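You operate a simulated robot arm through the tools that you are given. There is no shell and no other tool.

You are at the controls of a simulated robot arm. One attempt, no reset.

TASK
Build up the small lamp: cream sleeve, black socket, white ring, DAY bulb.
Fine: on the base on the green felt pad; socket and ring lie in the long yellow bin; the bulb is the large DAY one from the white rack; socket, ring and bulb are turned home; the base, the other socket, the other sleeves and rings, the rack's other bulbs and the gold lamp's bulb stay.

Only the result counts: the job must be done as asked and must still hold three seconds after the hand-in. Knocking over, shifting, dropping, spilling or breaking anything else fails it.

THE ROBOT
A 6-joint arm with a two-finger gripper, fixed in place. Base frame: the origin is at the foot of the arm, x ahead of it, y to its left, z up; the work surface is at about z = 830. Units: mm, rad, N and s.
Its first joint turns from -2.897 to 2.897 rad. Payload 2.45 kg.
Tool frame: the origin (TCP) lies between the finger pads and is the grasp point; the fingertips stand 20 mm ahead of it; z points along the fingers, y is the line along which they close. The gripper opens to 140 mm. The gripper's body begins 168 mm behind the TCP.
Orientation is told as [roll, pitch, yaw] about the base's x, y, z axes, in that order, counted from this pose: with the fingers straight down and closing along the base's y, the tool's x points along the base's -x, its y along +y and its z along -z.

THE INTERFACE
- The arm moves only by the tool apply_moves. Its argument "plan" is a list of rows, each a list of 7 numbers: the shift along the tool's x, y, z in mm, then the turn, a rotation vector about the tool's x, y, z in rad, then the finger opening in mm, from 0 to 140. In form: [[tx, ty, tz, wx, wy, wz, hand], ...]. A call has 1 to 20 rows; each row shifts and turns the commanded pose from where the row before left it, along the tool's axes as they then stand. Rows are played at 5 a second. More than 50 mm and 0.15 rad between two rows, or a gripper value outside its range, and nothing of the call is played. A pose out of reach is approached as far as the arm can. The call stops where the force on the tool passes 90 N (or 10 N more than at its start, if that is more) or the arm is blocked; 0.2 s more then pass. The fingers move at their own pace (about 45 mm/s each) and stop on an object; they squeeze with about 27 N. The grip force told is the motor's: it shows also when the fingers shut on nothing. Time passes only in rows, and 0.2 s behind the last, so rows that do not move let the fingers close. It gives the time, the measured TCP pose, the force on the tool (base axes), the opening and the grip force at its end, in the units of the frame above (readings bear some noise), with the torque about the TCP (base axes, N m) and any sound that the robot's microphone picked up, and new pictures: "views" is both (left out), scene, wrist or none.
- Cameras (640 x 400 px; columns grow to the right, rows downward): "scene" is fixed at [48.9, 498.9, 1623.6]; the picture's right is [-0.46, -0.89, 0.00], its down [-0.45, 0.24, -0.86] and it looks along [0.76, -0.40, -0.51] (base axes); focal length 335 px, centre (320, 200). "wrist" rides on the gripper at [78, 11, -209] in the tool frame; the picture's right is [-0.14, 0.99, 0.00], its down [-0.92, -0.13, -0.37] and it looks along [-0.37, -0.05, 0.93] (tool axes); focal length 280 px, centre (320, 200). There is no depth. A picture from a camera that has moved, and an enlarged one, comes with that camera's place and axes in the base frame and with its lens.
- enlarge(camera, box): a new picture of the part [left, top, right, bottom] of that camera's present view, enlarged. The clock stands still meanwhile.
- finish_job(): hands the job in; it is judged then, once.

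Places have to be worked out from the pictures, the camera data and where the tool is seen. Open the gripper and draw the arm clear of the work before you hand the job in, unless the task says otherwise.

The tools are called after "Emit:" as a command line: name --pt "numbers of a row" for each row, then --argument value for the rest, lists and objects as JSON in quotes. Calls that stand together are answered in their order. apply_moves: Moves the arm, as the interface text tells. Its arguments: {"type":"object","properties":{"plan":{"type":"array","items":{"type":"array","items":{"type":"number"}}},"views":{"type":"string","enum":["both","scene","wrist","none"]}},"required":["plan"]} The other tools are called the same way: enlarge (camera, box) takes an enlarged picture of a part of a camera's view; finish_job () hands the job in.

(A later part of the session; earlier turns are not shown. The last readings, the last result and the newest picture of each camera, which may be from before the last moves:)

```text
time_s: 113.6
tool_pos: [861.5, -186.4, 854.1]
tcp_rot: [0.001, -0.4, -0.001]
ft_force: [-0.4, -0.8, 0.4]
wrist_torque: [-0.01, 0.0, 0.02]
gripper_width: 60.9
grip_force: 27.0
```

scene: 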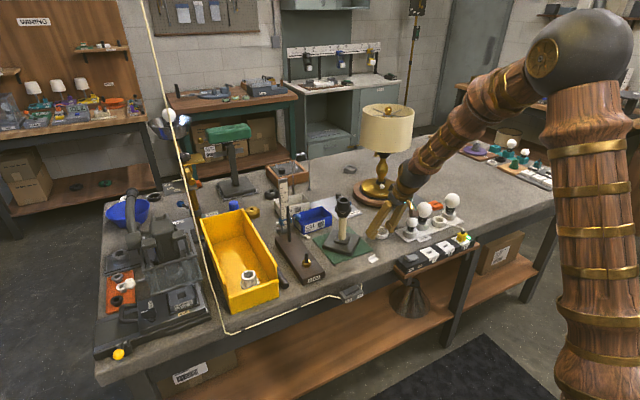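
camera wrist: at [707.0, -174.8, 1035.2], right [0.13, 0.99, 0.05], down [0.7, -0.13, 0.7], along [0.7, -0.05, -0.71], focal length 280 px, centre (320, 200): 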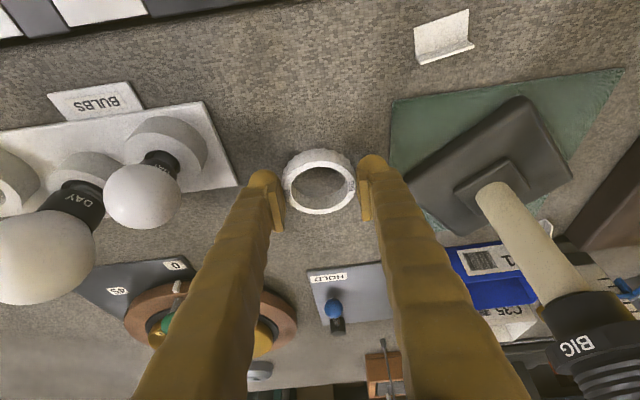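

No contact yet at 855; continuing one millimetre at a time.

Emit:
apply_moves --pt "0.39 0 0.92 0 0 0 45" --pt "0 0 0 0 0 0 45" --views "none"

Emit:
apply_moves --pt "0.39 0 0.92 0 0 0 45" --pt "0 0 0 0 0 0 45" --views "none"

Emit:
enlarge --camera "scene" --box '[365, 215, 405, 250]'

```text
time_s: 114.2
tool_pos: [861.4, -185.6, 853.5]
tcp_rot: [0.0, -0.401, -0.001]
ft_force: [-0.4, -3.2, 11.6]
wrist_torque: [-0.02, 0.1, -0.01]
gripper_width: 60.7
grip_force: 27.1
```

```text
time_s: 114.8
tool_pos: [862.8, -186.0, 852.8]
tcp_rot: [0.0, -0.403, 0.001]
ft_force: [-3.5, -1.8, 24.9]
wrist_torque: [0.0, 0.06, 0.0]
gripper_width: 60.8
grip_force: 26.8
```

```text
11.43 times, centred on (385, 232) of scene
camera zoom: at [48.9, 498.9, 1623.6], right [-0.46, -0.89, 0.0], down [-0.45, 0.24, -0.86], along [0.76, -0.4, -0.51], focal length 3826 px, centre (-423, -171)
```

zoom: 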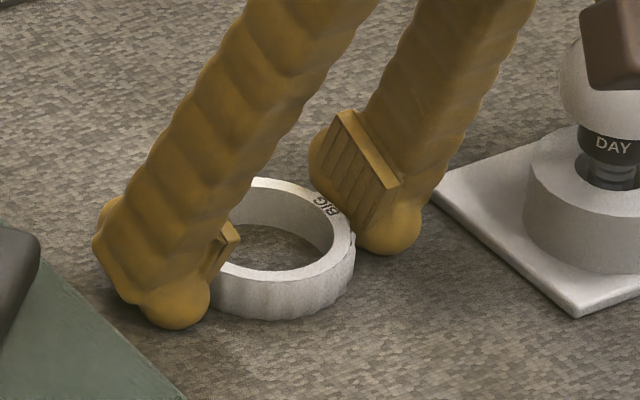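

The ring is on the table. Easing off, opening, rising 80 mm and bringing the hand upright.

Emit:
apply_moves --pt "-0.4 0 -0.95 0 0 0 45" --pt "0 0 0 0 0 0 66" --pt "0 0 0 0 0 0 80" --pt "0 0 0 0 0 0 80" --pt "-15.6 0 -36.8 0 0 0 80" --pt "-15.6 0 -36.8 0 0 0 80" --pt "0 0 0 0 0.1 0 80" --pt "0 0 0 0 0.1 0 80" --pt "0 0 0 0 0.1 0 80" --pt "0 0 0 0 0.1 0 80" --pt "0 0 0 0 0 0 80" --views "both"

Emit:
enlarge --camera "wrist" --box '[260, 110, 380, 230]'

```text
time_s: 117.2
tool_pos: [861.3, -186.3, 933.0]
tcp_rot: [-0.001, -0.001, 0.001]
ft_force: [0.8, 0.0, -0.3]
wrist_torque: [-0.02, 0.0, -0.02]
gripper_width: 79.9
grip_force: 0.0
camera wrist: at [782.7, -176.3, 1142.0], right [0.14, 0.99, 0.0], down [0.92, -0.13, 0.37], along [0.37, -0.05, -0.93], focal length 280 px, centre (320, 200)
```

scene: 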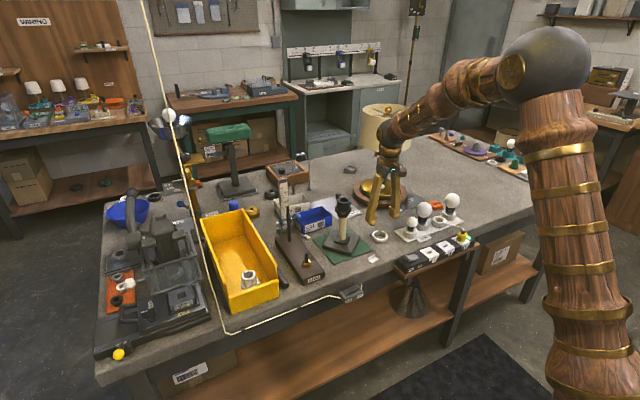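
wrist: 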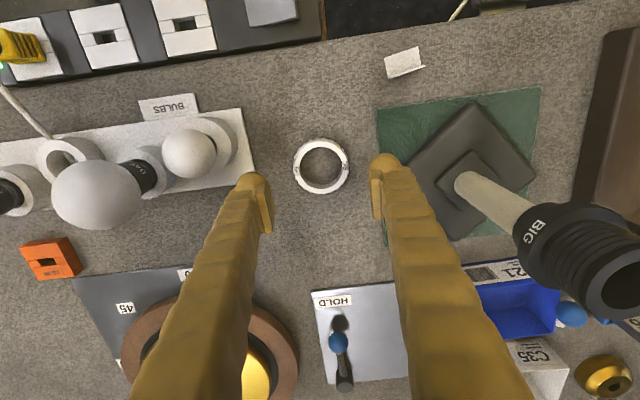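

```text
3.33 times, centred on (320, 170) of wrist
camera zoom: at [782.7, -176.3, 1142.0], right [0.14, 0.99, 0.0], down [0.92, -0.13, 0.37], along [0.37, -0.05, -0.93], focal length 935 px, centre (320, 300)
```

zoom: 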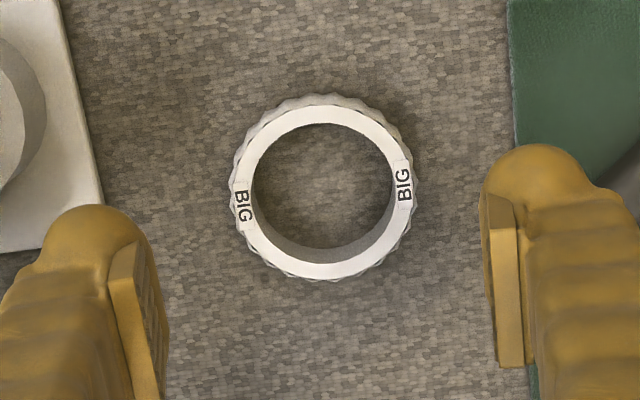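

The ring lies flat, centred within about 1 mm of the hand. Lowering vertically around it and gripping.

Emit:
apply_moves --pt "-0.7 1.2 28 0 0 0 80" --pt "0 0 28 0 0 0 80" --pt "0 0 24 0 0 0 80" --pt "0 0 0 0 0 0 80" --pt "0 0 0 0 0 0 80" --views "wrist"

Emit:
enlarge --camera "wrist" --box '[260, 130, 380, 250]'

Emit:
enlarge --camera "scene" --box '[365, 215, 405, 250]'

```text
time_s: 118.4
tool_pos: [861.5, -182.7, 851.6]
tcp_rot: [0.0, 0.001, 0.001]
ft_force: [0.0, 0.7, -0.4]
wrist_torque: [0.0, 0.02, 0.01]
gripper_width: 79.6
grip_force: 0.1
camera wrist: at [783.5, -173.9, 1060.9], right [0.14, 0.99, 0.0], down [0.92, -0.13, 0.37], along [0.37, -0.05, -0.93], focal length 280 px, centre (320, 200)
```

wrist: 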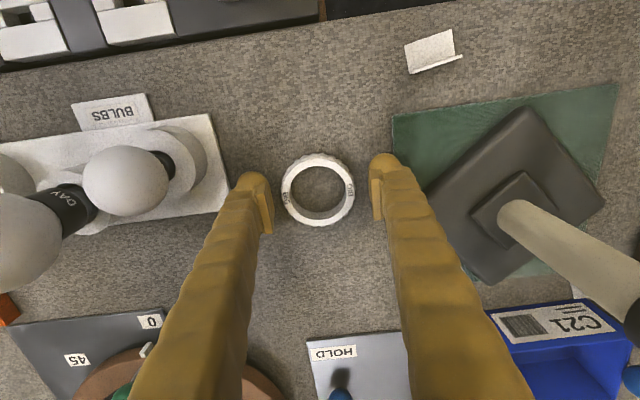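

```text
3.33 times, centred on (320, 190) of wrist
camera zoom: at [783.5, -173.9, 1060.9], right [0.14, 0.99, 0.0], down [0.92, -0.13, 0.37], along [0.37, -0.05, -0.93], focal length 935 px, centre (320, 233)
```

zoom: 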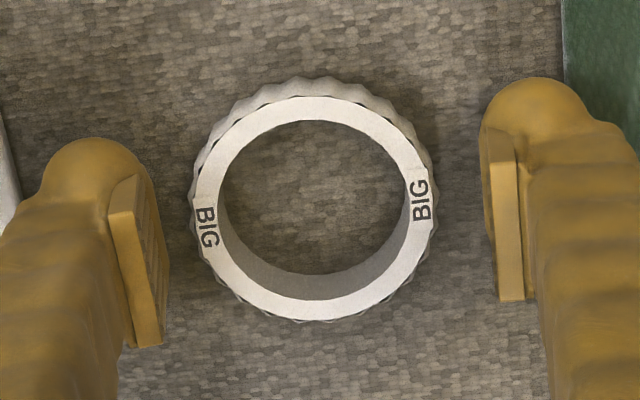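

```text
11.43 times, centred on (385, 232) of scene
camera zoom: at [48.9, 498.9, 1623.6], right [-0.46, -0.89, 0.0], down [-0.45, 0.24, -0.86], along [0.76, -0.4, -0.51], focal length 3826 px, centre (-423, -171)
```

zoom: 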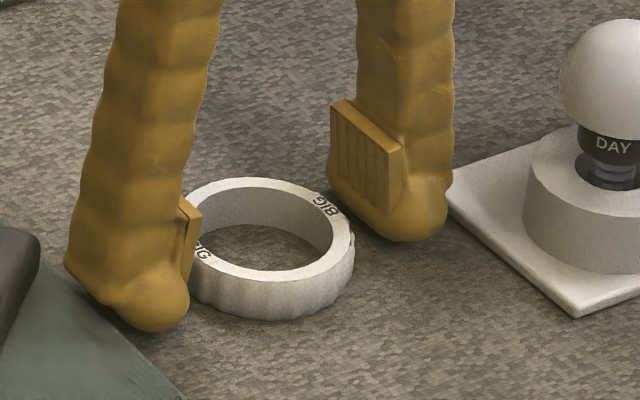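

Small correction of (-0.9,-1.7) mm, 3 mm lower, then close on the ring.

Emit:
apply_moves --pt "-0.9 -1.7 1.5 0 0 0 80" --pt "0 0 1.5 0 0 0 80" --pt "0 0 0 0 0 0 62" --pt "0 0 0 0 0 0 50" --pt "0 0 0 0 0 0 45" --pt "0 0 0 0 0 0 45" --pt "0 0 0 0 0 0 45" --views "wrist"

Emit:
enlarge --camera "wrist" --box '[260, 130, 380, 250]'

Emit:
enlarge --camera "scene" --box '[365, 215, 405, 250]'

```text
time_s: 120.0
tool_pos: [862.7, -184.9, 849.7]
tcp_rot: [0.0, -0.002, 0.0]
ft_force: [0.3, -1.3, 1.9]
wrist_torque: [-0.01, -0.02, -0.01]
gripper_width: 60.5
grip_force: 26.7
camera wrist: at [784.0, -175.9, 1058.5], right [0.14, 0.99, 0.0], down [0.92, -0.13, 0.37], along [0.37, -0.05, -0.93], focal length 280 px, centre (320, 200)
```

wrist: 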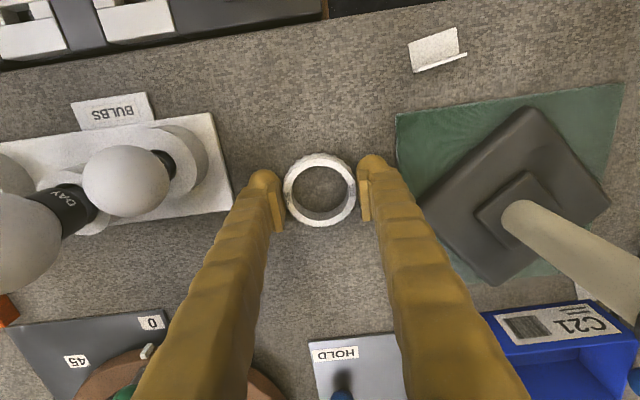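

```text
3.33 times, centred on (320, 190) of wrist
camera zoom: at [784.0, -175.9, 1058.5], right [0.14, 0.99, 0.0], down [0.92, -0.13, 0.37], along [0.37, -0.05, -0.93], focal length 935 px, centre (320, 233)
```

zoom: 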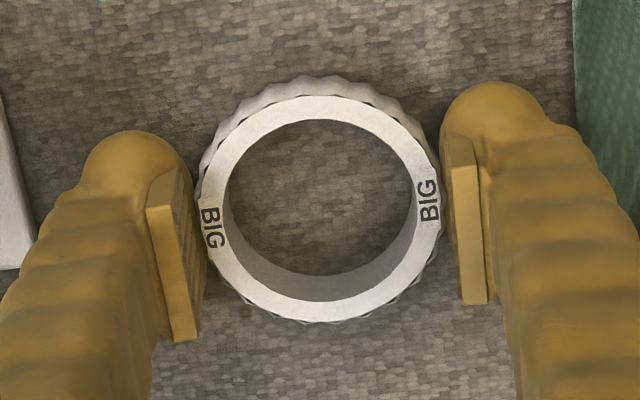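

```text
11.43 times, centred on (385, 232) of scene
camera zoom: at [48.9, 498.9, 1623.6], right [-0.46, -0.89, 0.0], down [-0.45, 0.24, -0.86], along [0.76, -0.4, -0.51], focal length 3826 px, centre (-423, -171)
```

zoom: 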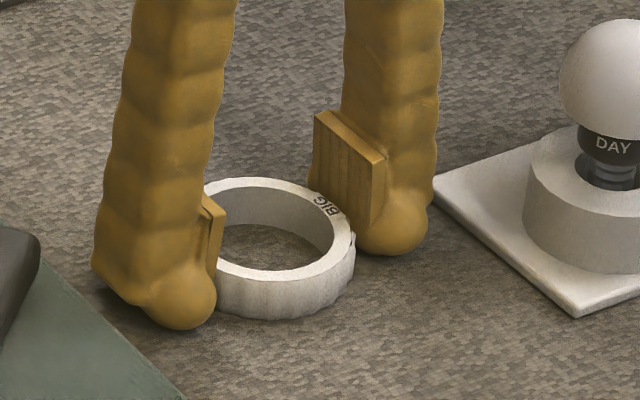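

The ring is held squarely (centre within 0.4 mm of the TCP). Lifting and carrying it above the socket.

Emit:
apply_moves --pt "0 0 -9 0 0 0 45" --pt "0 0 -40 0 0 0 45" --pt "0 0 -40 0 0 0 45" --pt "0 0 -40 0 0 0 45" --pt "0 0 -40 0 0 0 45" --pt "0 0 -40 0 0 0 45" --pt "0 0 -40 0 0 0 45" --pt "-8 37.9 0 0 0 0 45" --pt "-8 37.9 0 0 0 0 45" --pt "-8 37.9 0 0 0 0 45" --pt "-7.9 37.8 0 0 0 0 45" --pt "0 0 0 0 0 0 45" --pt "0 0 0 0 0 0 45" --views "both"

Emit:
enlarge --camera "wrist" --box '[260, 110, 380, 230]'

Emit:
enlarge --camera "scene" --box '[320, 160, 370, 230]'

```text
time_s: 122.8
tool_pos: [896.1, -32.7, 1100.8]
tcp_rot: [-0.001, -0.001, -0.001]
ft_force: [-0.7, -0.1, -0.5]
wrist_torque: [-0.01, 0.03, 0.0]
gripper_width: 60.7
grip_force: 26.9
camera wrist: at [817.6, -22.3, 1310.0], right [0.14, 0.99, 0.0], down [0.92, -0.13, 0.37], along [0.37, -0.05, -0.93], focal length 280 px, centre (320, 200)
```

scene: 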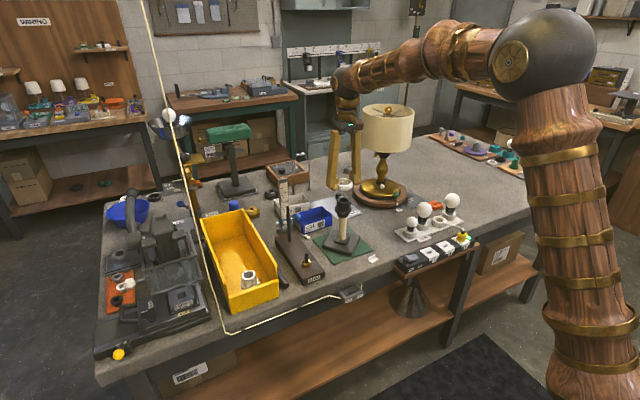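
wrist: 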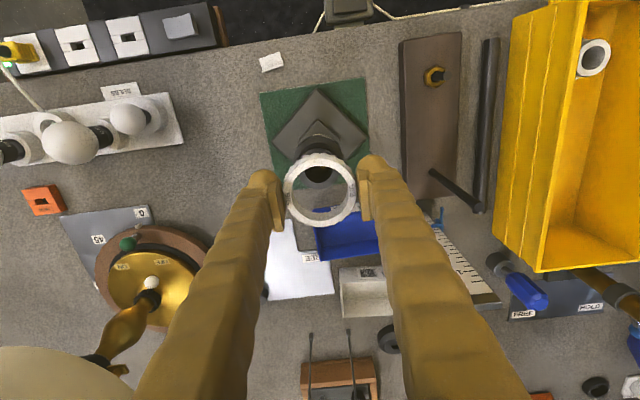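

```text
3.33 times, centred on (320, 170) of wrist
camera zoom: at [817.6, -22.3, 1310.0], right [0.14, 0.99, 0.0], down [0.92, -0.13, 0.37], along [0.37, -0.05, -0.93], focal length 935 px, centre (320, 300)
```

zoom: 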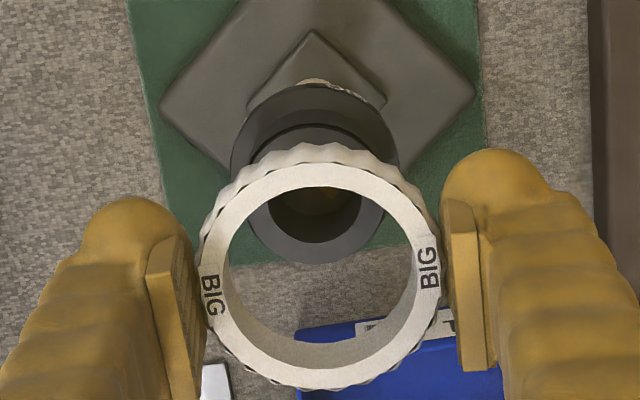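

```text
5.71 times, centred on (345, 195) of scene
camera zoom: at [48.9, 498.9, 1623.6], right [-0.46, -0.89, 0.0], down [-0.45, 0.24, -0.86], along [0.76, -0.4, -0.51], focal length 1913 px, centre (177, 229)
```

zoom: 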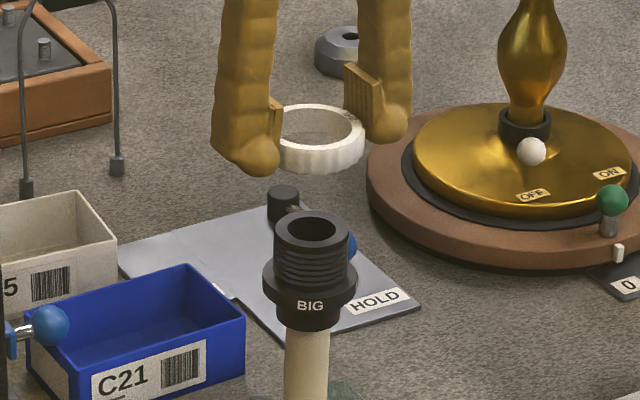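

Relative to the socket the ring is about 1 mm off; correcting, then pre-rotating counter-clockwise 1.5 rad and lowering to about 10 mm above the barrel.

Emit:
apply_moves --pt "0.8 -1.0 0 0 0 -0.15 45" --pt "-0.03 -0.06 0 0 0 -0.15 45" --pt "-0.03 -0.06 0 0 0 -0.15 45" --pt "-0.03 -0.06 0 0 0 -0.15 45" --pt "-0.03 -0.06 0 0 0 -0.15 45" --pt "-0.03 -0.06 0 0 0 -0.15 45" --pt "-0.03 -0.06 0 0 0 -0.15 45" --pt "-0.03 -0.06 0 0 0 -0.15 45" --pt "-0.03 -0.06 0 0 0 -0.15 45" --pt "-0.03 -0.06 0 0 0 -0.15 45" --pt "0 0 23 0 0 0 45" --pt "0 0 22 0 0 0 45" --pt "0 0 0 0 0 0 45" --views "wrist"

Emit:
enlarge --camera "wrist" --box '[260, 120, 380, 240]'

Emit:
enlarge --camera "scene" --box '[325, 180, 365, 222]'

```text
time_s: 125.6
tool_pos: [893.9, -36.9, 1054.1]
tcp_rot: [-0.003, 0.001, 1.497]
ft_force: [-0.6, 0.3, 0.5]
wrist_torque: [0.01, 0.0, 0.03]
gripper_width: 60.7
grip_force: 26.7
camera wrist: at [877.7, -114.8, 1264.3], right [-0.98, 0.21, 0.0], down [0.19, 0.91, 0.37], along [0.08, 0.36, -0.93], focal length 280 px, centre (320, 200)
```

wrist: 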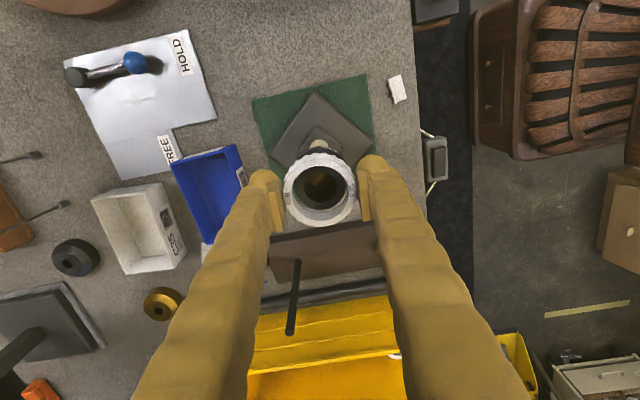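

```text
3.33 times, centred on (320, 180) of wrist
camera zoom: at [877.7, -114.8, 1264.3], right [-0.98, 0.21, 0.0], down [0.19, 0.91, 0.37], along [0.08, 0.36, -0.93], focal length 935 px, centre (320, 267)
```

zoom: 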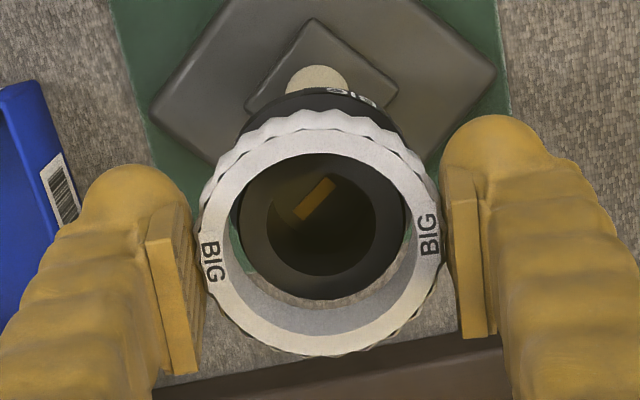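

```text
9.52 times, centred on (345, 201) of scene
camera zoom: at [48.9, 498.9, 1623.6], right [-0.46, -0.89, 0.0], down [-0.45, 0.24, -0.86], along [0.76, -0.4, -0.51], focal length 3188 px, centre (82, 190)
```

zoom: 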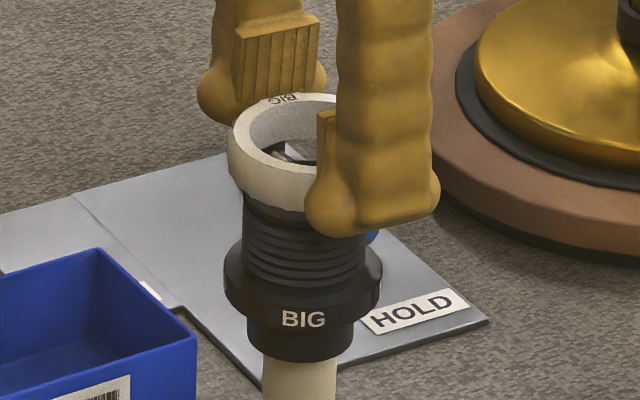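

At this yaw the ring sits about 2.8 mm off the socket axis (both cameras agree). Correcting by that amount and rechecking.

Emit:
apply_moves --pt "-2.8 0 0 0 0 0 45" --pt "0 0 0 0 0 0 45" --pt "0 0 0 0 0 0 45" --views "none"

Emit:
enlarge --camera "wrist" --box '[270, 130, 370, 230]'

Emit:
enlarge --camera "scene" --box '[325, 180, 365, 222]'

```text
time_s: 126.4
tool_pos: [894.1, -33.8, 1055.5]
tcp_rot: [0.0, 0.0, 1.498]
ft_force: [0.6, 0.1, -0.4]
wrist_torque: [0.01, 0.04, 0.02]
gripper_width: 61.0
grip_force: 26.8
```

```text
4.00 times, centred on (320, 180) of wrist
camera zoom: at [878.2, -111.9, 1264.3], right [-0.98, 0.21, 0.0], down [0.19, 0.91, 0.37], along [0.08, 0.36, -0.93], focal length 1122 px, centre (320, 280)
```

zoom: 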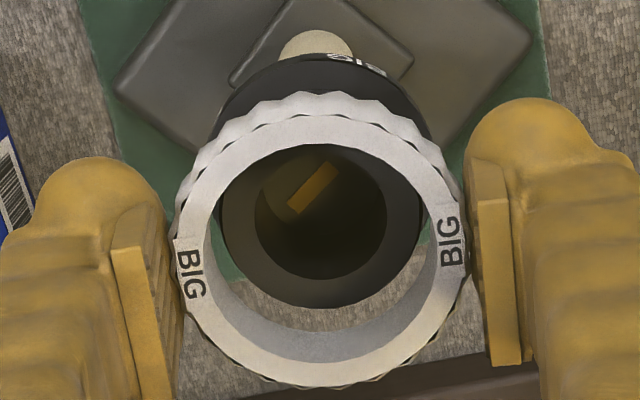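

```text
9.52 times, centred on (345, 201) of scene
camera zoom: at [48.9, 498.9, 1623.6], right [-0.46, -0.89, 0.0], down [-0.45, 0.24, -0.86], along [0.76, -0.4, -0.51], focal length 3188 px, centre (82, 190)
```

zoom: 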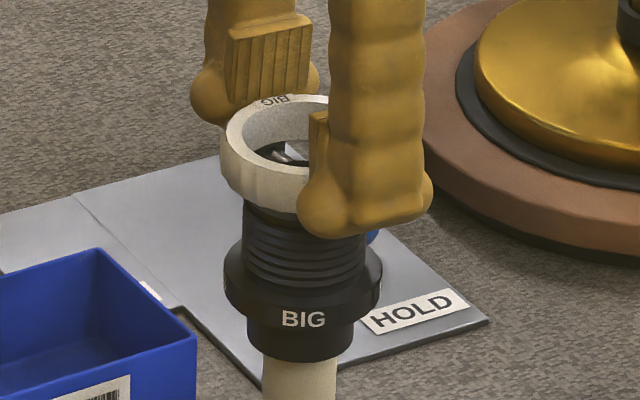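

Now aligned within about 0.5 mm in both views. Lowering gently onto the barrel with force watch.

Emit:
apply_moves --pt "-0.3 0.4 3 0 0 0 45" --pt "0 0 3 0 0 0 45" --pt "0 0 0 0 0 0 45" --views "none"

Emit:
apply_moves --pt "0 0 1 0 0 0 45" --pt "0 0 1 0 0 0 45" --pt "0 0 1 0 0 0 45" --pt "0 0 0 0 0 0 45" --views "none"

Emit:
apply_moves --pt "0 0 1 0 0 0 45" --pt "0 0 1 0 0 0 45" --pt "0 0 0 0 0 0 45" --views "none"

Emit:
enlarge --camera "scene" --box '[325, 180, 365, 222]'

```text
time_s: 127.2
tool_pos: [893.2, -31.5, 1047.0]
tcp_rot: [-0.001, 0.0, 1.499]
ft_force: [1.0, 0.8, -0.3]
wrist_torque: [0.0, -0.01, 0.01]
gripper_width: 60.8
grip_force: 27.4
```

```text
time_s: 128.2
tool_pos: [893.2, -31.3, 1044.6]
tcp_rot: [0.001, 0.0, 1.499]
ft_force: [0.9, -0.2, -0.9]
wrist_torque: [-0.03, -0.04, -0.03]
gripper_width: 60.6
grip_force: 26.7
```

```text
time_s: 129.0
tool_pos: [894.5, -32.6, 1043.3]
tcp_rot: [-0.001, 0.0, 1.5]
ft_force: [0.2, 0.8, 0.0]
wrist_torque: [0.04, -0.01, 0.01]
gripper_width: 60.4
grip_force: 27.1
```

```text
9.52 times, centred on (345, 201) of scene
camera zoom: at [48.9, 498.9, 1623.6], right [-0.46, -0.89, 0.0], down [-0.45, 0.24, -0.86], along [0.76, -0.4, -0.51], focal length 3188 px, centre (82, 190)
```

zoom: 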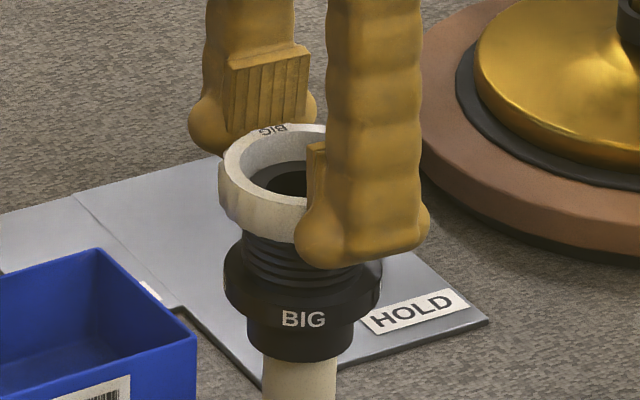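

The barrel is entering the ring without contact. Continuing down.

Emit:
apply_moves --pt "0 0 1 0 0 0 45" --pt "0 0 1 0 0 0 45" --pt "0 0 1 0 0 0 45" --pt "0 0 0 0 0 0 45" --views "none"

Emit:
apply_moves --pt "0 0 1 0 0 0 45" --pt "0 0 1 0 0 0 45" --pt "0 0 0 0 0 0 45" --views "none"

Emit:
apply_moves --pt "0 0 1 0 0 0 45" --pt "0 0 1 0 0 0 45" --pt "0 0 0 0 0 0 45" --views "none"

Emit:
enlarge --camera "scene" --box '[325, 180, 365, 222]'

Emit:
enlarge --camera "wrist" --box '[270, 130, 370, 230]'

```text
time_s: 130.0
tool_pos: [894.3, -33.5, 1040.8]
tcp_rot: [0.0, -0.001, 1.501]
ft_force: [-0.1, 0.2, 0.5]
wrist_torque: [-0.01, -0.01, -0.02]
gripper_width: 60.8
grip_force: 26.6
```

```text
time_s: 130.8
tool_pos: [894.2, -32.4, 1038.6]
tcp_rot: [0.0, 0.001, 1.499]
ft_force: [0.2, -0.1, -0.2]
wrist_torque: [0.02, -0.03, 0.0]
gripper_width: 60.5
grip_force: 27.1
```

```text
time_s: 131.6
tool_pos: [894.3, -32.1, 1036.0]
tcp_rot: [0.001, 0.002, 1.498]
ft_force: [0.4, -0.3, -0.2]
wrist_torque: [-0.04, 0.0, 0.02]
gripper_width: 60.8
grip_force: 26.9
```

```text
9.52 times, centred on (345, 201) of scene
camera zoom: at [48.9, 498.9, 1623.6], right [-0.46, -0.89, 0.0], down [-0.45, 0.24, -0.86], along [0.76, -0.4, -0.51], focal length 3188 px, centre (82, 190)
```

zoom: 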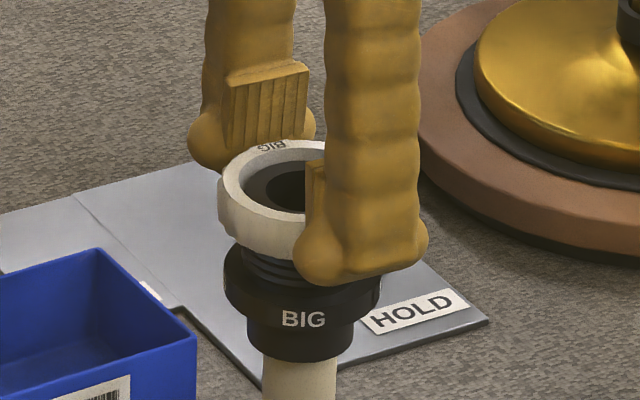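

```text
4.00 times, centred on (320, 180) of wrist
camera zoom: at [878.1, -111.2, 1245.2], right [-0.98, 0.21, 0.0], down [0.19, 0.91, 0.37], along [0.08, 0.36, -0.93], focal length 1122 px, centre (320, 280)
```

zoom: 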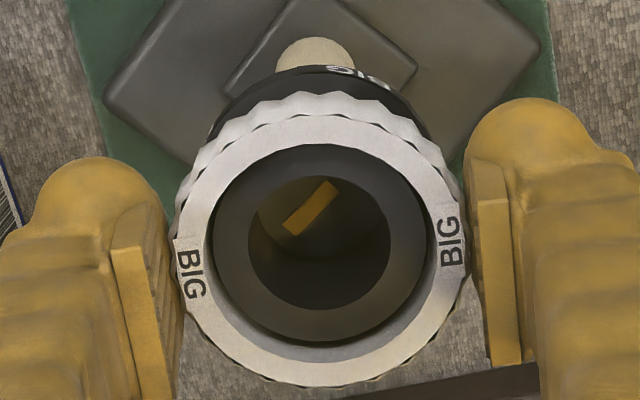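

The ring is sliding over the barrel freely, concentric in view. Continuing down until the thread is felt.

Emit:
apply_moves --pt "0 0 1 0 0 0 45" --pt "0 0 1 0 0 0 45" --pt "0 0 0 0 0 0 45" --views "none"

Emit:
apply_moves --pt "0 0 1 0 0 0 45" --pt "0 0 1 0 0 0 45" --pt "0 0 0 0 0 0 45" --views "none"

Emit:
apply_moves --pt "0 0 1 0 0 0 45" --pt "0 0 1 0 0 0 45" --pt "0 0 0 0 0 0 45" --views "none"

Emit:
enlarge --camera "scene" --box '[325, 180, 365, 222]'

```text
time_s: 132.4
tool_pos: [894.4, -32.3, 1033.0]
tcp_rot: [-0.002, -0.001, 1.498]
ft_force: [-0.4, -0.9, 0.6]
wrist_torque: [0.01, 0.0, 0.0]
gripper_width: 60.9
grip_force: 27.1
```

```text
time_s: 133.2
tool_pos: [894.8, -33.0, 1031.1]
tcp_rot: [0.001, -0.001, 1.499]
ft_force: [-0.2, -0.1, 0.3]
wrist_torque: [-0.02, -0.01, -0.02]
gripper_width: 60.5
grip_force: 27.0
```

```text
time_s: 134.0
tool_pos: [895.4, -31.6, 1030.3]
tcp_rot: [0.0, -0.001, 1.5]
ft_force: [-0.1, 0.3, -0.2]
wrist_torque: [-0.01, 0.02, 0.01]
gripper_width: 60.5
grip_force: 27.0
```

```text
9.52 times, centred on (345, 201) of scene
camera zoom: at [48.9, 498.9, 1623.6], right [-0.46, -0.89, 0.0], down [-0.45, 0.24, -0.86], along [0.76, -0.4, -0.51], focal length 3188 px, centre (82, 190)
```

zoom: 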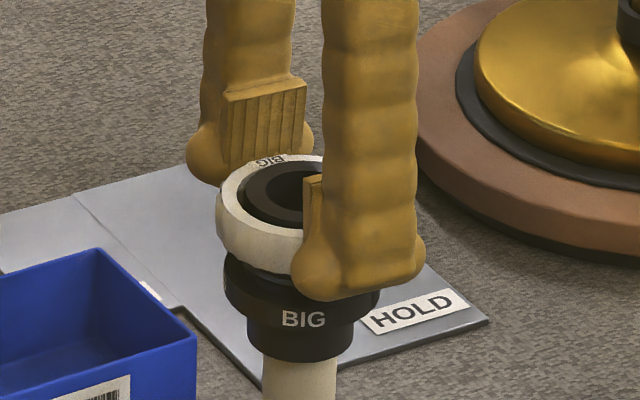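

Ring top is now level with the barrel rim. Continuing in 1 mm steps toward the thread start.

Emit:
apply_moves --pt "0 0 1 0 0 0 45" --pt "0 0 1 0 0 0 45" --pt "0 0 0 0 0 0 45" --views "none"

Emit:
apply_moves --pt "0 0 1 0 0 0 45" --pt "0 0 0 0 0 0 45" --views "none"

Emit:
apply_moves --pt "0 0 1 0 0 0 45" --pt "0 0 0 0 0 0 45" --views "none"

Emit:
apply_moves --pt "0 0 1 0 0 0 45" --pt "0 0 0 0 0 0 45" --views "none"

Emit:
enlarge --camera "scene" --box '[325, 180, 365, 222]'

```text
time_s: 134.8
tool_pos: [894.9, -33.0, 1026.8]
tcp_rot: [0.001, 0.0, 1.498]
ft_force: [0.1, 0.3, -0.2]
wrist_torque: [0.02, -0.02, 0.06]
gripper_width: 60.8
grip_force: 26.6
```

```text
time_s: 135.4
tool_pos: [894.0, -31.8, 1026.4]
tcp_rot: [-0.001, 0.0, 1.5]
ft_force: [-0.2, -0.4, -0.2]
wrist_torque: [0.05, -0.01, -0.01]
gripper_width: 60.9
grip_force: 27.2
```

```text
time_s: 136.0
tool_pos: [894.8, -33.2, 1026.0]
tcp_rot: [-0.001, -0.001, 1.499]
ft_force: [0.9, -0.5, 0.0]
wrist_torque: [0.03, 0.03, -0.02]
gripper_width: 60.8
grip_force: 27.2
```

```text
time_s: 136.6
tool_pos: [894.0, -33.5, 1025.3]
tcp_rot: [0.0, 0.0, 1.499]
ft_force: [0.1, 1.3, -0.4]
wrist_torque: [-0.04, 0.0, 0.01]
gripper_width: 61.0
grip_force: 26.8
```

```text
9.52 times, centred on (345, 201) of scene
camera zoom: at [48.9, 498.9, 1623.6], right [-0.46, -0.89, 0.0], down [-0.45, 0.24, -0.86], along [0.76, -0.4, -0.51], focal length 3188 px, centre (82, 190)
```

zoom: 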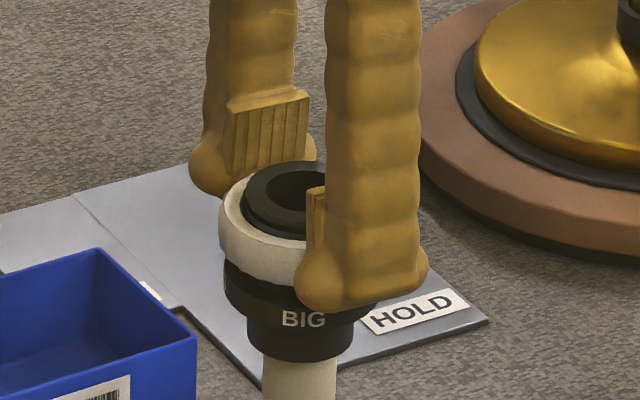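

Still free, with about 5 mm left to the flange. Continuing carefully.

Emit:
apply_moves --pt "0 0 1 0 0 0 45" --pt "0 0 0 0 0 0 45" --views "none"

Emit:
apply_moves --pt "0 0 1 0 0 0 45" --pt "0 0 0 0 0 0 45" --views "none"

Emit:
apply_moves --pt "0 0 0.7 0 0 0 45" --pt "0 0 0 0 0 0 45" --views "none"

Emit:
enlarge --camera "scene" --box '[325, 180, 365, 222]'

```text
time_s: 137.2
tool_pos: [893.3, -32.7, 1023.3]
tcp_rot: [0.001, 0.0, 1.5]
ft_force: [-0.3, -0.6, -0.1]
wrist_torque: [0.01, 0.02, -0.02]
gripper_width: 60.5
grip_force: 27.3
```

```text
time_s: 137.8
tool_pos: [894.3, -32.5, 1021.9]
tcp_rot: [0.001, 0.0, 1.5]
ft_force: [0.7, 0.0, -1.1]
wrist_torque: [0.02, 0.02, 0.03]
gripper_width: 60.7
grip_force: 27.0
```

```text
time_s: 138.4
tool_pos: [895.1, -32.6, 1022.4]
tcp_rot: [0.0, -0.001, 1.499]
ft_force: [-0.1, -0.7, -0.4]
wrist_torque: [0.03, 0.02, -0.01]
gripper_width: 60.7
grip_force: 26.8
```

```text
9.52 times, centred on (345, 201) of scene
camera zoom: at [48.9, 498.9, 1623.6], right [-0.46, -0.89, 0.0], down [-0.45, 0.24, -0.86], along [0.76, -0.4, -0.51], focal length 3188 px, centre (82, 190)
```

zoom: 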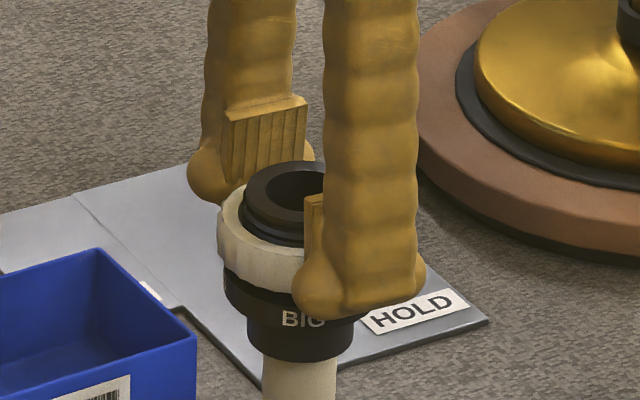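

The ring is close to the flange. Fine steps now.

Emit:
apply_moves --pt "0 0 0.7 0 0 0 45" --pt "0 0 0 0 0 0 45" --views "none"

Emit:
apply_moves --pt "0 0 0.7 0 0 0 45" --pt "0 0 0 0 0 0 45" --views "none"

Emit:
apply_moves --pt "0 0 0.7 0 0 0 45" --pt "0 0 0 0 0 0 45" --views "none"

Emit:
enlarge --camera "scene" --box '[328, 192, 360, 222]'

```text
time_s: 139.0
tool_pos: [893.5, -32.8, 1022.3]
tcp_rot: [0.0, 0.001, 1.498]
ft_force: [0.1, 0.3, -0.5]
wrist_torque: [0.0, -0.01, -0.04]
gripper_width: 60.4
grip_force: 27.1
```

```text
time_s: 139.6
tool_pos: [893.0, -31.8, 1019.9]
tcp_rot: [0.0, 0.0, 1.5]
ft_force: [0.1, -0.7, -0.2]
wrist_torque: [-0.04, 0.02, -0.02]
gripper_width: 60.8
grip_force: 27.1
```

```text
time_s: 140.2
tool_pos: [893.9, -32.4, 1020.5]
tcp_rot: [0.001, 0.0, 1.501]
ft_force: [0.0, 0.3, -0.8]
wrist_torque: [0.02, -0.01, -0.02]
gripper_width: 60.6
grip_force: 26.4
```

```text
13.33 times, centred on (344, 207) of scene
camera zoom: at [48.9, 498.9, 1623.6], right [-0.46, -0.89, 0.0], down [-0.45, 0.24, -0.86], along [0.76, -0.4, -0.51], focal length 4464 px, centre (0, 107)
```

zoom: 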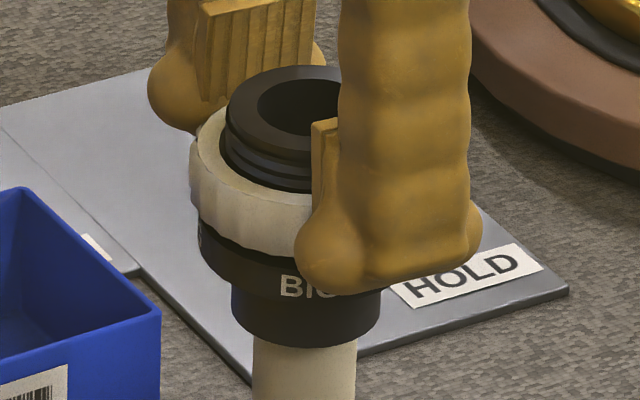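

About 2-3 mm left to the flange; continuing.

Emit:
apply_moves --pt "0 0 0.7 0 0 0 45" --pt "0 0 0 0 0 0 45" --views "none"

Emit:
apply_moves --pt "0 0 0.7 0 0 0 45" --pt "0 0 0 0 0 0 45" --views "none"

Emit:
apply_moves --pt "0 0 0.7 0 0 0 45" --pt "0 0 0 0 0 0 45" --views "none"

Emit:
enlarge --camera "scene" --box '[328, 192, 360, 222]'

```text
time_s: 140.8
tool_pos: [894.4, -33.4, 1021.1]
tcp_rot: [0.0, -0.001, 1.501]
ft_force: [3.1, -8.7, 19.5]
wrist_torque: [-0.03, -0.08, -0.02]
gripper_width: 60.7
grip_force: 26.8
```

```text
time_s: 141.4
tool_pos: [894.4, -32.3, 1017.8]
tcp_rot: [-0.001, -0.001, 1.499]
ft_force: [5.4, -6.3, 21.0]
wrist_torque: [-0.07, -0.13, -0.01]
gripper_width: 60.8
grip_force: 27.0
```

```text
time_s: 142.0
tool_pos: [893.6, -32.4, 1017.8]
tcp_rot: [-0.003, -0.001, 1.499]
ft_force: [12.1, -3.8, 20.7]
wrist_torque: [0.01, -0.23, 0.02]
gripper_width: 60.9
grip_force: 26.7
```

```text
13.33 times, centred on (344, 207) of scene
camera zoom: at [48.9, 498.9, 1623.6], right [-0.46, -0.89, 0.0], down [-0.45, 0.24, -0.86], along [0.76, -0.4, -0.51], focal length 4464 px, centre (0, 107)
```

zoom: 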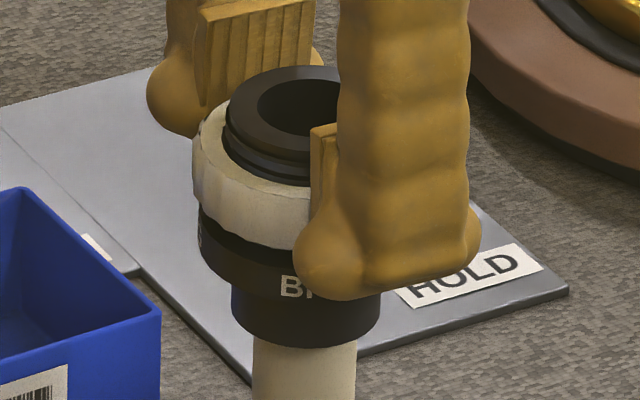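

Contact at the thread start (20 N). Backing off, shifting slightly per the side forces, then turning clockwise with light pressure.

Emit:
apply_moves --pt "0 0 -1.6 0 0 0 45" --pt "0.4 -0.7 0 0 0 0 45" --pt "0 0 0.6 0 0 0 45" --pt "0 0 0 0 0 0 45" --views "none"

Emit:
apply_moves --pt "0 0 0.5 0 0 0 45" --pt "0 0 0 0 0 0 45" --views "none"

```text
time_s: 143.0
tool_pos: [895.5, -33.4, 1019.2]
tcp_rot: [0.0, 0.001, 1.5]
ft_force: [0.3, 0.5, 0.3]
wrist_torque: [0.01, 0.02, -0.03]
gripper_width: 60.6
grip_force: 26.4
```

```text
time_s: 143.6
tool_pos: [894.2, -32.4, 1018.9]
tcp_rot: [-0.001, -0.001, 1.5]
ft_force: [0.1, 0.2, -0.3]
wrist_torque: [0.0, -0.04, 0.03]
gripper_width: 60.8
grip_force: 27.3
```

Re-approaching the contact point with a light press.

Emit:
apply_moves --pt "0 0 0.4 0 0 0 45" --pt "0 0 0 0 0 0 45" --views "none"

Emit:
apply_moves --pt "0 0 0.4 0 0 0 45" --pt "0 0 0 0 0 0 45" --views "none"

```text
time_s: 144.2
tool_pos: [895.9, -33.4, 1017.3]
tcp_rot: [0.0, 0.002, 1.499]
ft_force: [-0.2, 0.3, -0.1]
wrist_torque: [-0.02, 0.01, -0.03]
gripper_width: 61.0
grip_force: 27.6
```

```text
time_s: 144.8
tool_pos: [894.9, -32.9, 1016.7]
tcp_rot: [0.0, 0.0, 1.501]
ft_force: [0.1, 0.4, -0.7]
wrist_torque: [-0.02, -0.01, 0.04]
gripper_width: 60.8
grip_force: 27.1
```

Emit:
apply_moves --pt "0 0 0.4 0 0 0 45" --pt "0 0 0 0 0 0 45" --views "none"

Emit:
apply_moves --pt "0 0 0.4 0 0 0 45" --pt "0 0 0 0 0 0 45" --views "none"

Emit:
enlarge --camera "scene" --box '[328, 192, 360, 222]'

```text
time_s: 145.4
tool_pos: [896.6, -33.5, 1016.4]
tcp_rot: [0.002, 0.0, 1.499]
ft_force: [0.3, -0.2, -0.1]
wrist_torque: [-0.07, -0.04, 0.02]
gripper_width: 60.8
grip_force: 27.3
```

```text
time_s: 146.0
tool_pos: [895.0, -33.8, 1017.8]
tcp_rot: [-0.002, 0.0, 1.499]
ft_force: [-18.4, 2.4, 21.6]
wrist_torque: [-0.01, 0.41, -0.02]
gripper_width: 61.0
grip_force: 26.9
```

```text
13.33 times, centred on (344, 207) of scene
camera zoom: at [48.9, 498.9, 1623.6], right [-0.46, -0.89, 0.0], down [-0.45, 0.24, -0.86], along [0.76, -0.4, -0.51], focal length 4464 px, centre (0, 107)
```

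zoom: 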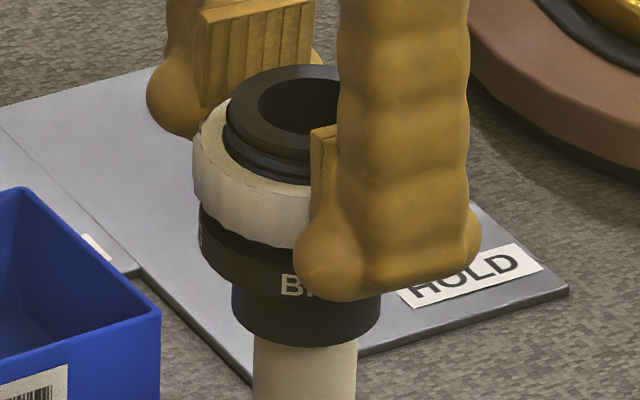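

Side force flipped, so the centre is in between. Shifting back 0.4 mm and starting to turn clockwise with light feed.

Emit:
apply_moves --pt "0 0 -0.5 0 0 0 45" --pt "-0.17 0.42 0 0 0 0 45" --pt "0 0 0.5 0 0 0 45" --pt "0 0 0 0 0 0 45" --views "none"

Emit:
apply_moves --pt "0 0 0.15 0 0 0.1 45" --pt "0 0 0.15 0 0 0.1 45" --pt "0 0 0.15 0 0 0.1 45" --pt "0 0 0 0 0 0 45" --views "none"

Emit:
enlarge --camera "scene" --box '[328, 192, 360, 222]'

```text
time_s: 147.0
tool_pos: [894.4, -32.3, 1017.2]
tcp_rot: [-0.003, 0.0, 1.499]
ft_force: [-2.9, -8.2, 19.2]
wrist_torque: [-0.17, 0.05, -0.01]
gripper_width: 60.7
grip_force: 27.4
```

```text
time_s: 148.0
tool_pos: [895.5, -33.1, 1016.3]
tcp_rot: [-0.001, 0.0, 1.197]
ft_force: [5.4, -6.7, 10.3]
wrist_torque: [-0.08, -0.15, 0.02]
gripper_width: 60.6
grip_force: 27.1
```

```text
13.33 times, centred on (344, 207) of scene
camera zoom: at [48.9, 498.9, 1623.6], right [-0.46, -0.89, 0.0], down [-0.45, 0.24, -0.86], along [0.76, -0.4, -0.51], focal length 4464 px, centre (0, 107)
```

zoom: 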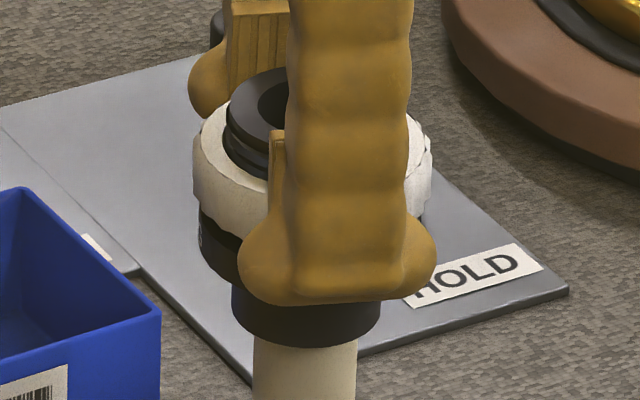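

Vertical load is 10 N and the ring is turning. Small lateral correction and continue clockwise.

Emit:
apply_moves --pt "0.15 -0.35 0.15 0 0 0.1 45" --pt "0 0 0.15 0 0 0.1 45" --pt "0 0 0.15 0 0 0.1 45" --pt "0 0 0.15 0 0 0.1 45" --pt "0 0 0 0 0 0 45" --views "none"

Emit:
apply_moves --pt "0 0 0.15 0 0 0.1 45" --pt "0 0 0.15 0 0 0.1 45" --pt "0 0 0.15 0 0 0.1 45" --pt "0 0 0 0 0 0 45" --views "none"

Emit:
enlarge --camera "scene" --box '[328, 192, 360, 222]'

Emit:
enlarge --camera "wrist" --box '[260, 120, 380, 240]'

```text
time_s: 149.2
tool_pos: [896.1, -32.2, 1015.4]
tcp_rot: [-0.001, 0.001, 0.798]
ft_force: [2.2, -3.4, -4.8]
wrist_torque: [-0.15, -0.26, -0.01]
gripper_width: 60.8
grip_force: 27.0
```

```text
time_s: 150.2
tool_pos: [894.5, -34.3, 1015.3]
tcp_rot: [0.0, -0.002, 0.498]
ft_force: [1.1, 0.4, -13.8]
wrist_torque: [0.07, -0.1, 0.0]
gripper_width: 60.7
grip_force: 26.2
```

```text
13.33 times, centred on (344, 207) of scene
camera zoom: at [48.9, 498.9, 1623.6], right [-0.46, -0.89, 0.0], down [-0.45, 0.24, -0.86], along [0.76, -0.4, -0.51], focal length 4464 px, centre (0, 107)
```

zoom: 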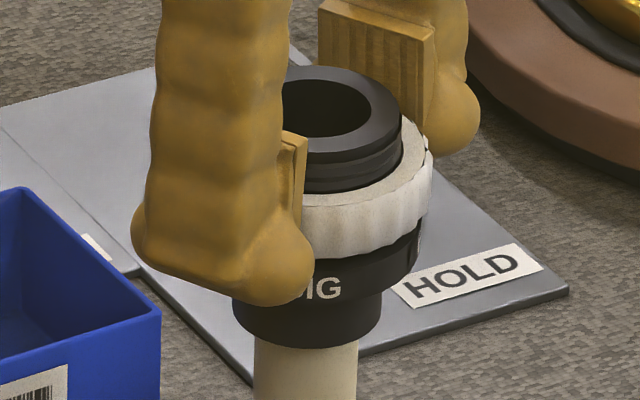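

```text
3.33 times, centred on (320, 180) of wrist
camera zoom: at [820.9, -61.9, 1224.3], right [-0.35, 0.94, 0.0], down [0.87, 0.33, 0.37], along [0.34, 0.13, -0.93], focal length 935 px, centre (320, 267)
```

zoom: 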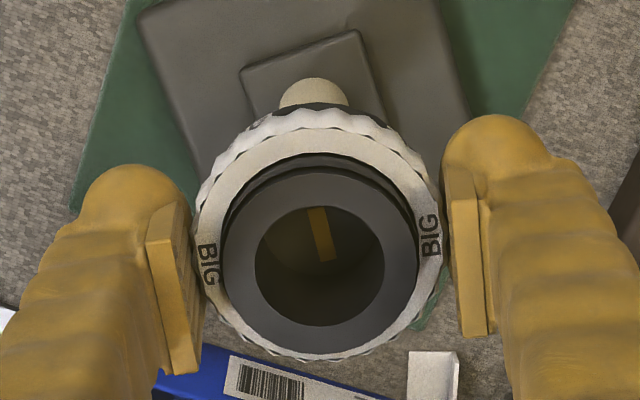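

The thread is pulling down hard (-14 N), so this lead is steep. Feeding down to restore a positive press, then continuing with more feed per turn.

Emit:
apply_moves --pt "0 0 0.6 0 0 0 45" --pt "0 0 0.5 0 0 0 45" --pt "0 0 0 0 0 0 45" --views "none"

Emit:
apply_moves --pt "0 0 0.3 0 0 0.1 45" --pt "0 0 0.3 0 0 0.1 45" --pt "0 0 0 0 0 0 45" --views "none"

Emit:
enlarge --camera "scene" --box '[310, 185, 390, 270]'

```text
time_s: 151.0
tool_pos: [895.0, -32.6, 1013.7]
tcp_rot: [-0.002, -0.003, 0.5]
ft_force: [-0.4, -9.5, 5.5]
wrist_torque: [-0.06, 0.15, 0.0]
gripper_width: 60.9
grip_force: 27.7
```

```text
time_s: 151.8
tool_pos: [895.5, -33.6, 1014.8]
tcp_rot: [-0.001, -0.002, 0.299]
ft_force: [0.1, -13.1, 14.3]
wrist_torque: [-0.14, 0.03, 0.01]
gripper_width: 60.8
grip_force: 26.8
```

```text
4.71 times, centred on (350, 228) of scene
camera zoom: at [48.9, 498.9, 1623.6], right [-0.46, -0.89, 0.0], down [-0.45, 0.24, -0.86], along [0.76, -0.4, -0.51], focal length 1576 px, centre (179, 71)
```

zoom: 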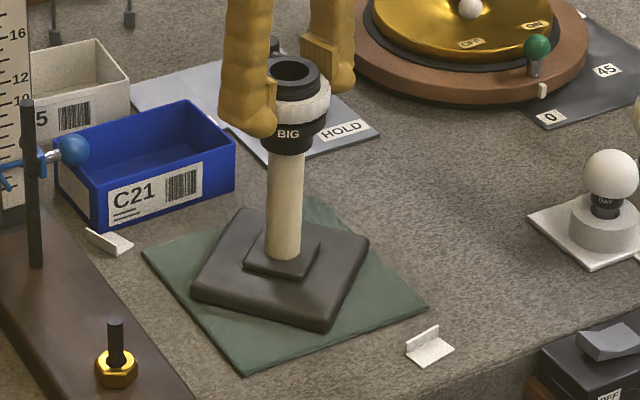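

Pressing +14 N now, base unmoved. Correcting -0.6 mm in y and continuing clockwise.

Emit:
apply_moves --pt "0.18 -0.57 0.05 0 0 0.1 45" --pt "0 0 0.15 0 0 0.1 45" --pt "0 0 0.2 0 0 0.1 45" --pt "0 0 0 0 0 0 45" --views "none"

Emit:
apply_moves --pt "0 0 0.2 0 0 0.1 45" --pt "0 0 0.2 0 0 0.1 45" --pt "0 0 0 0 0 0 45" --views "none"

Emit:
enlarge --camera "scene" --box '[328, 192, 360, 222]'

```text
time_s: 152.8
tool_pos: [896.3, -33.6, 1015.2]
tcp_rot: [-0.001, 0.0, -0.001]
ft_force: [9.9, -6.0, 13.1]
wrist_torque: [-0.05, -0.3, 0.03]
gripper_width: 60.7
grip_force: 27.2
```

```text
time_s: 153.6
tool_pos: [895.3, -33.9, 1012.1]
tcp_rot: [-0.001, -0.001, -0.203]
ft_force: [13.0, -3.5, 14.4]
wrist_torque: [-0.08, -0.34, 0.03]
gripper_width: 61.0
grip_force: 27.3
```

```text
13.33 times, centred on (344, 207) of scene
camera zoom: at [48.9, 498.9, 1623.6], right [-0.46, -0.89, 0.0], down [-0.45, 0.24, -0.86], along [0.76, -0.4, -0.51], focal length 4464 px, centre (0, 107)
```

zoom: 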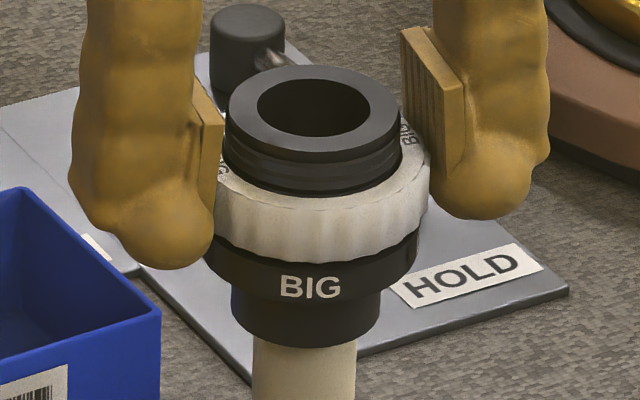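

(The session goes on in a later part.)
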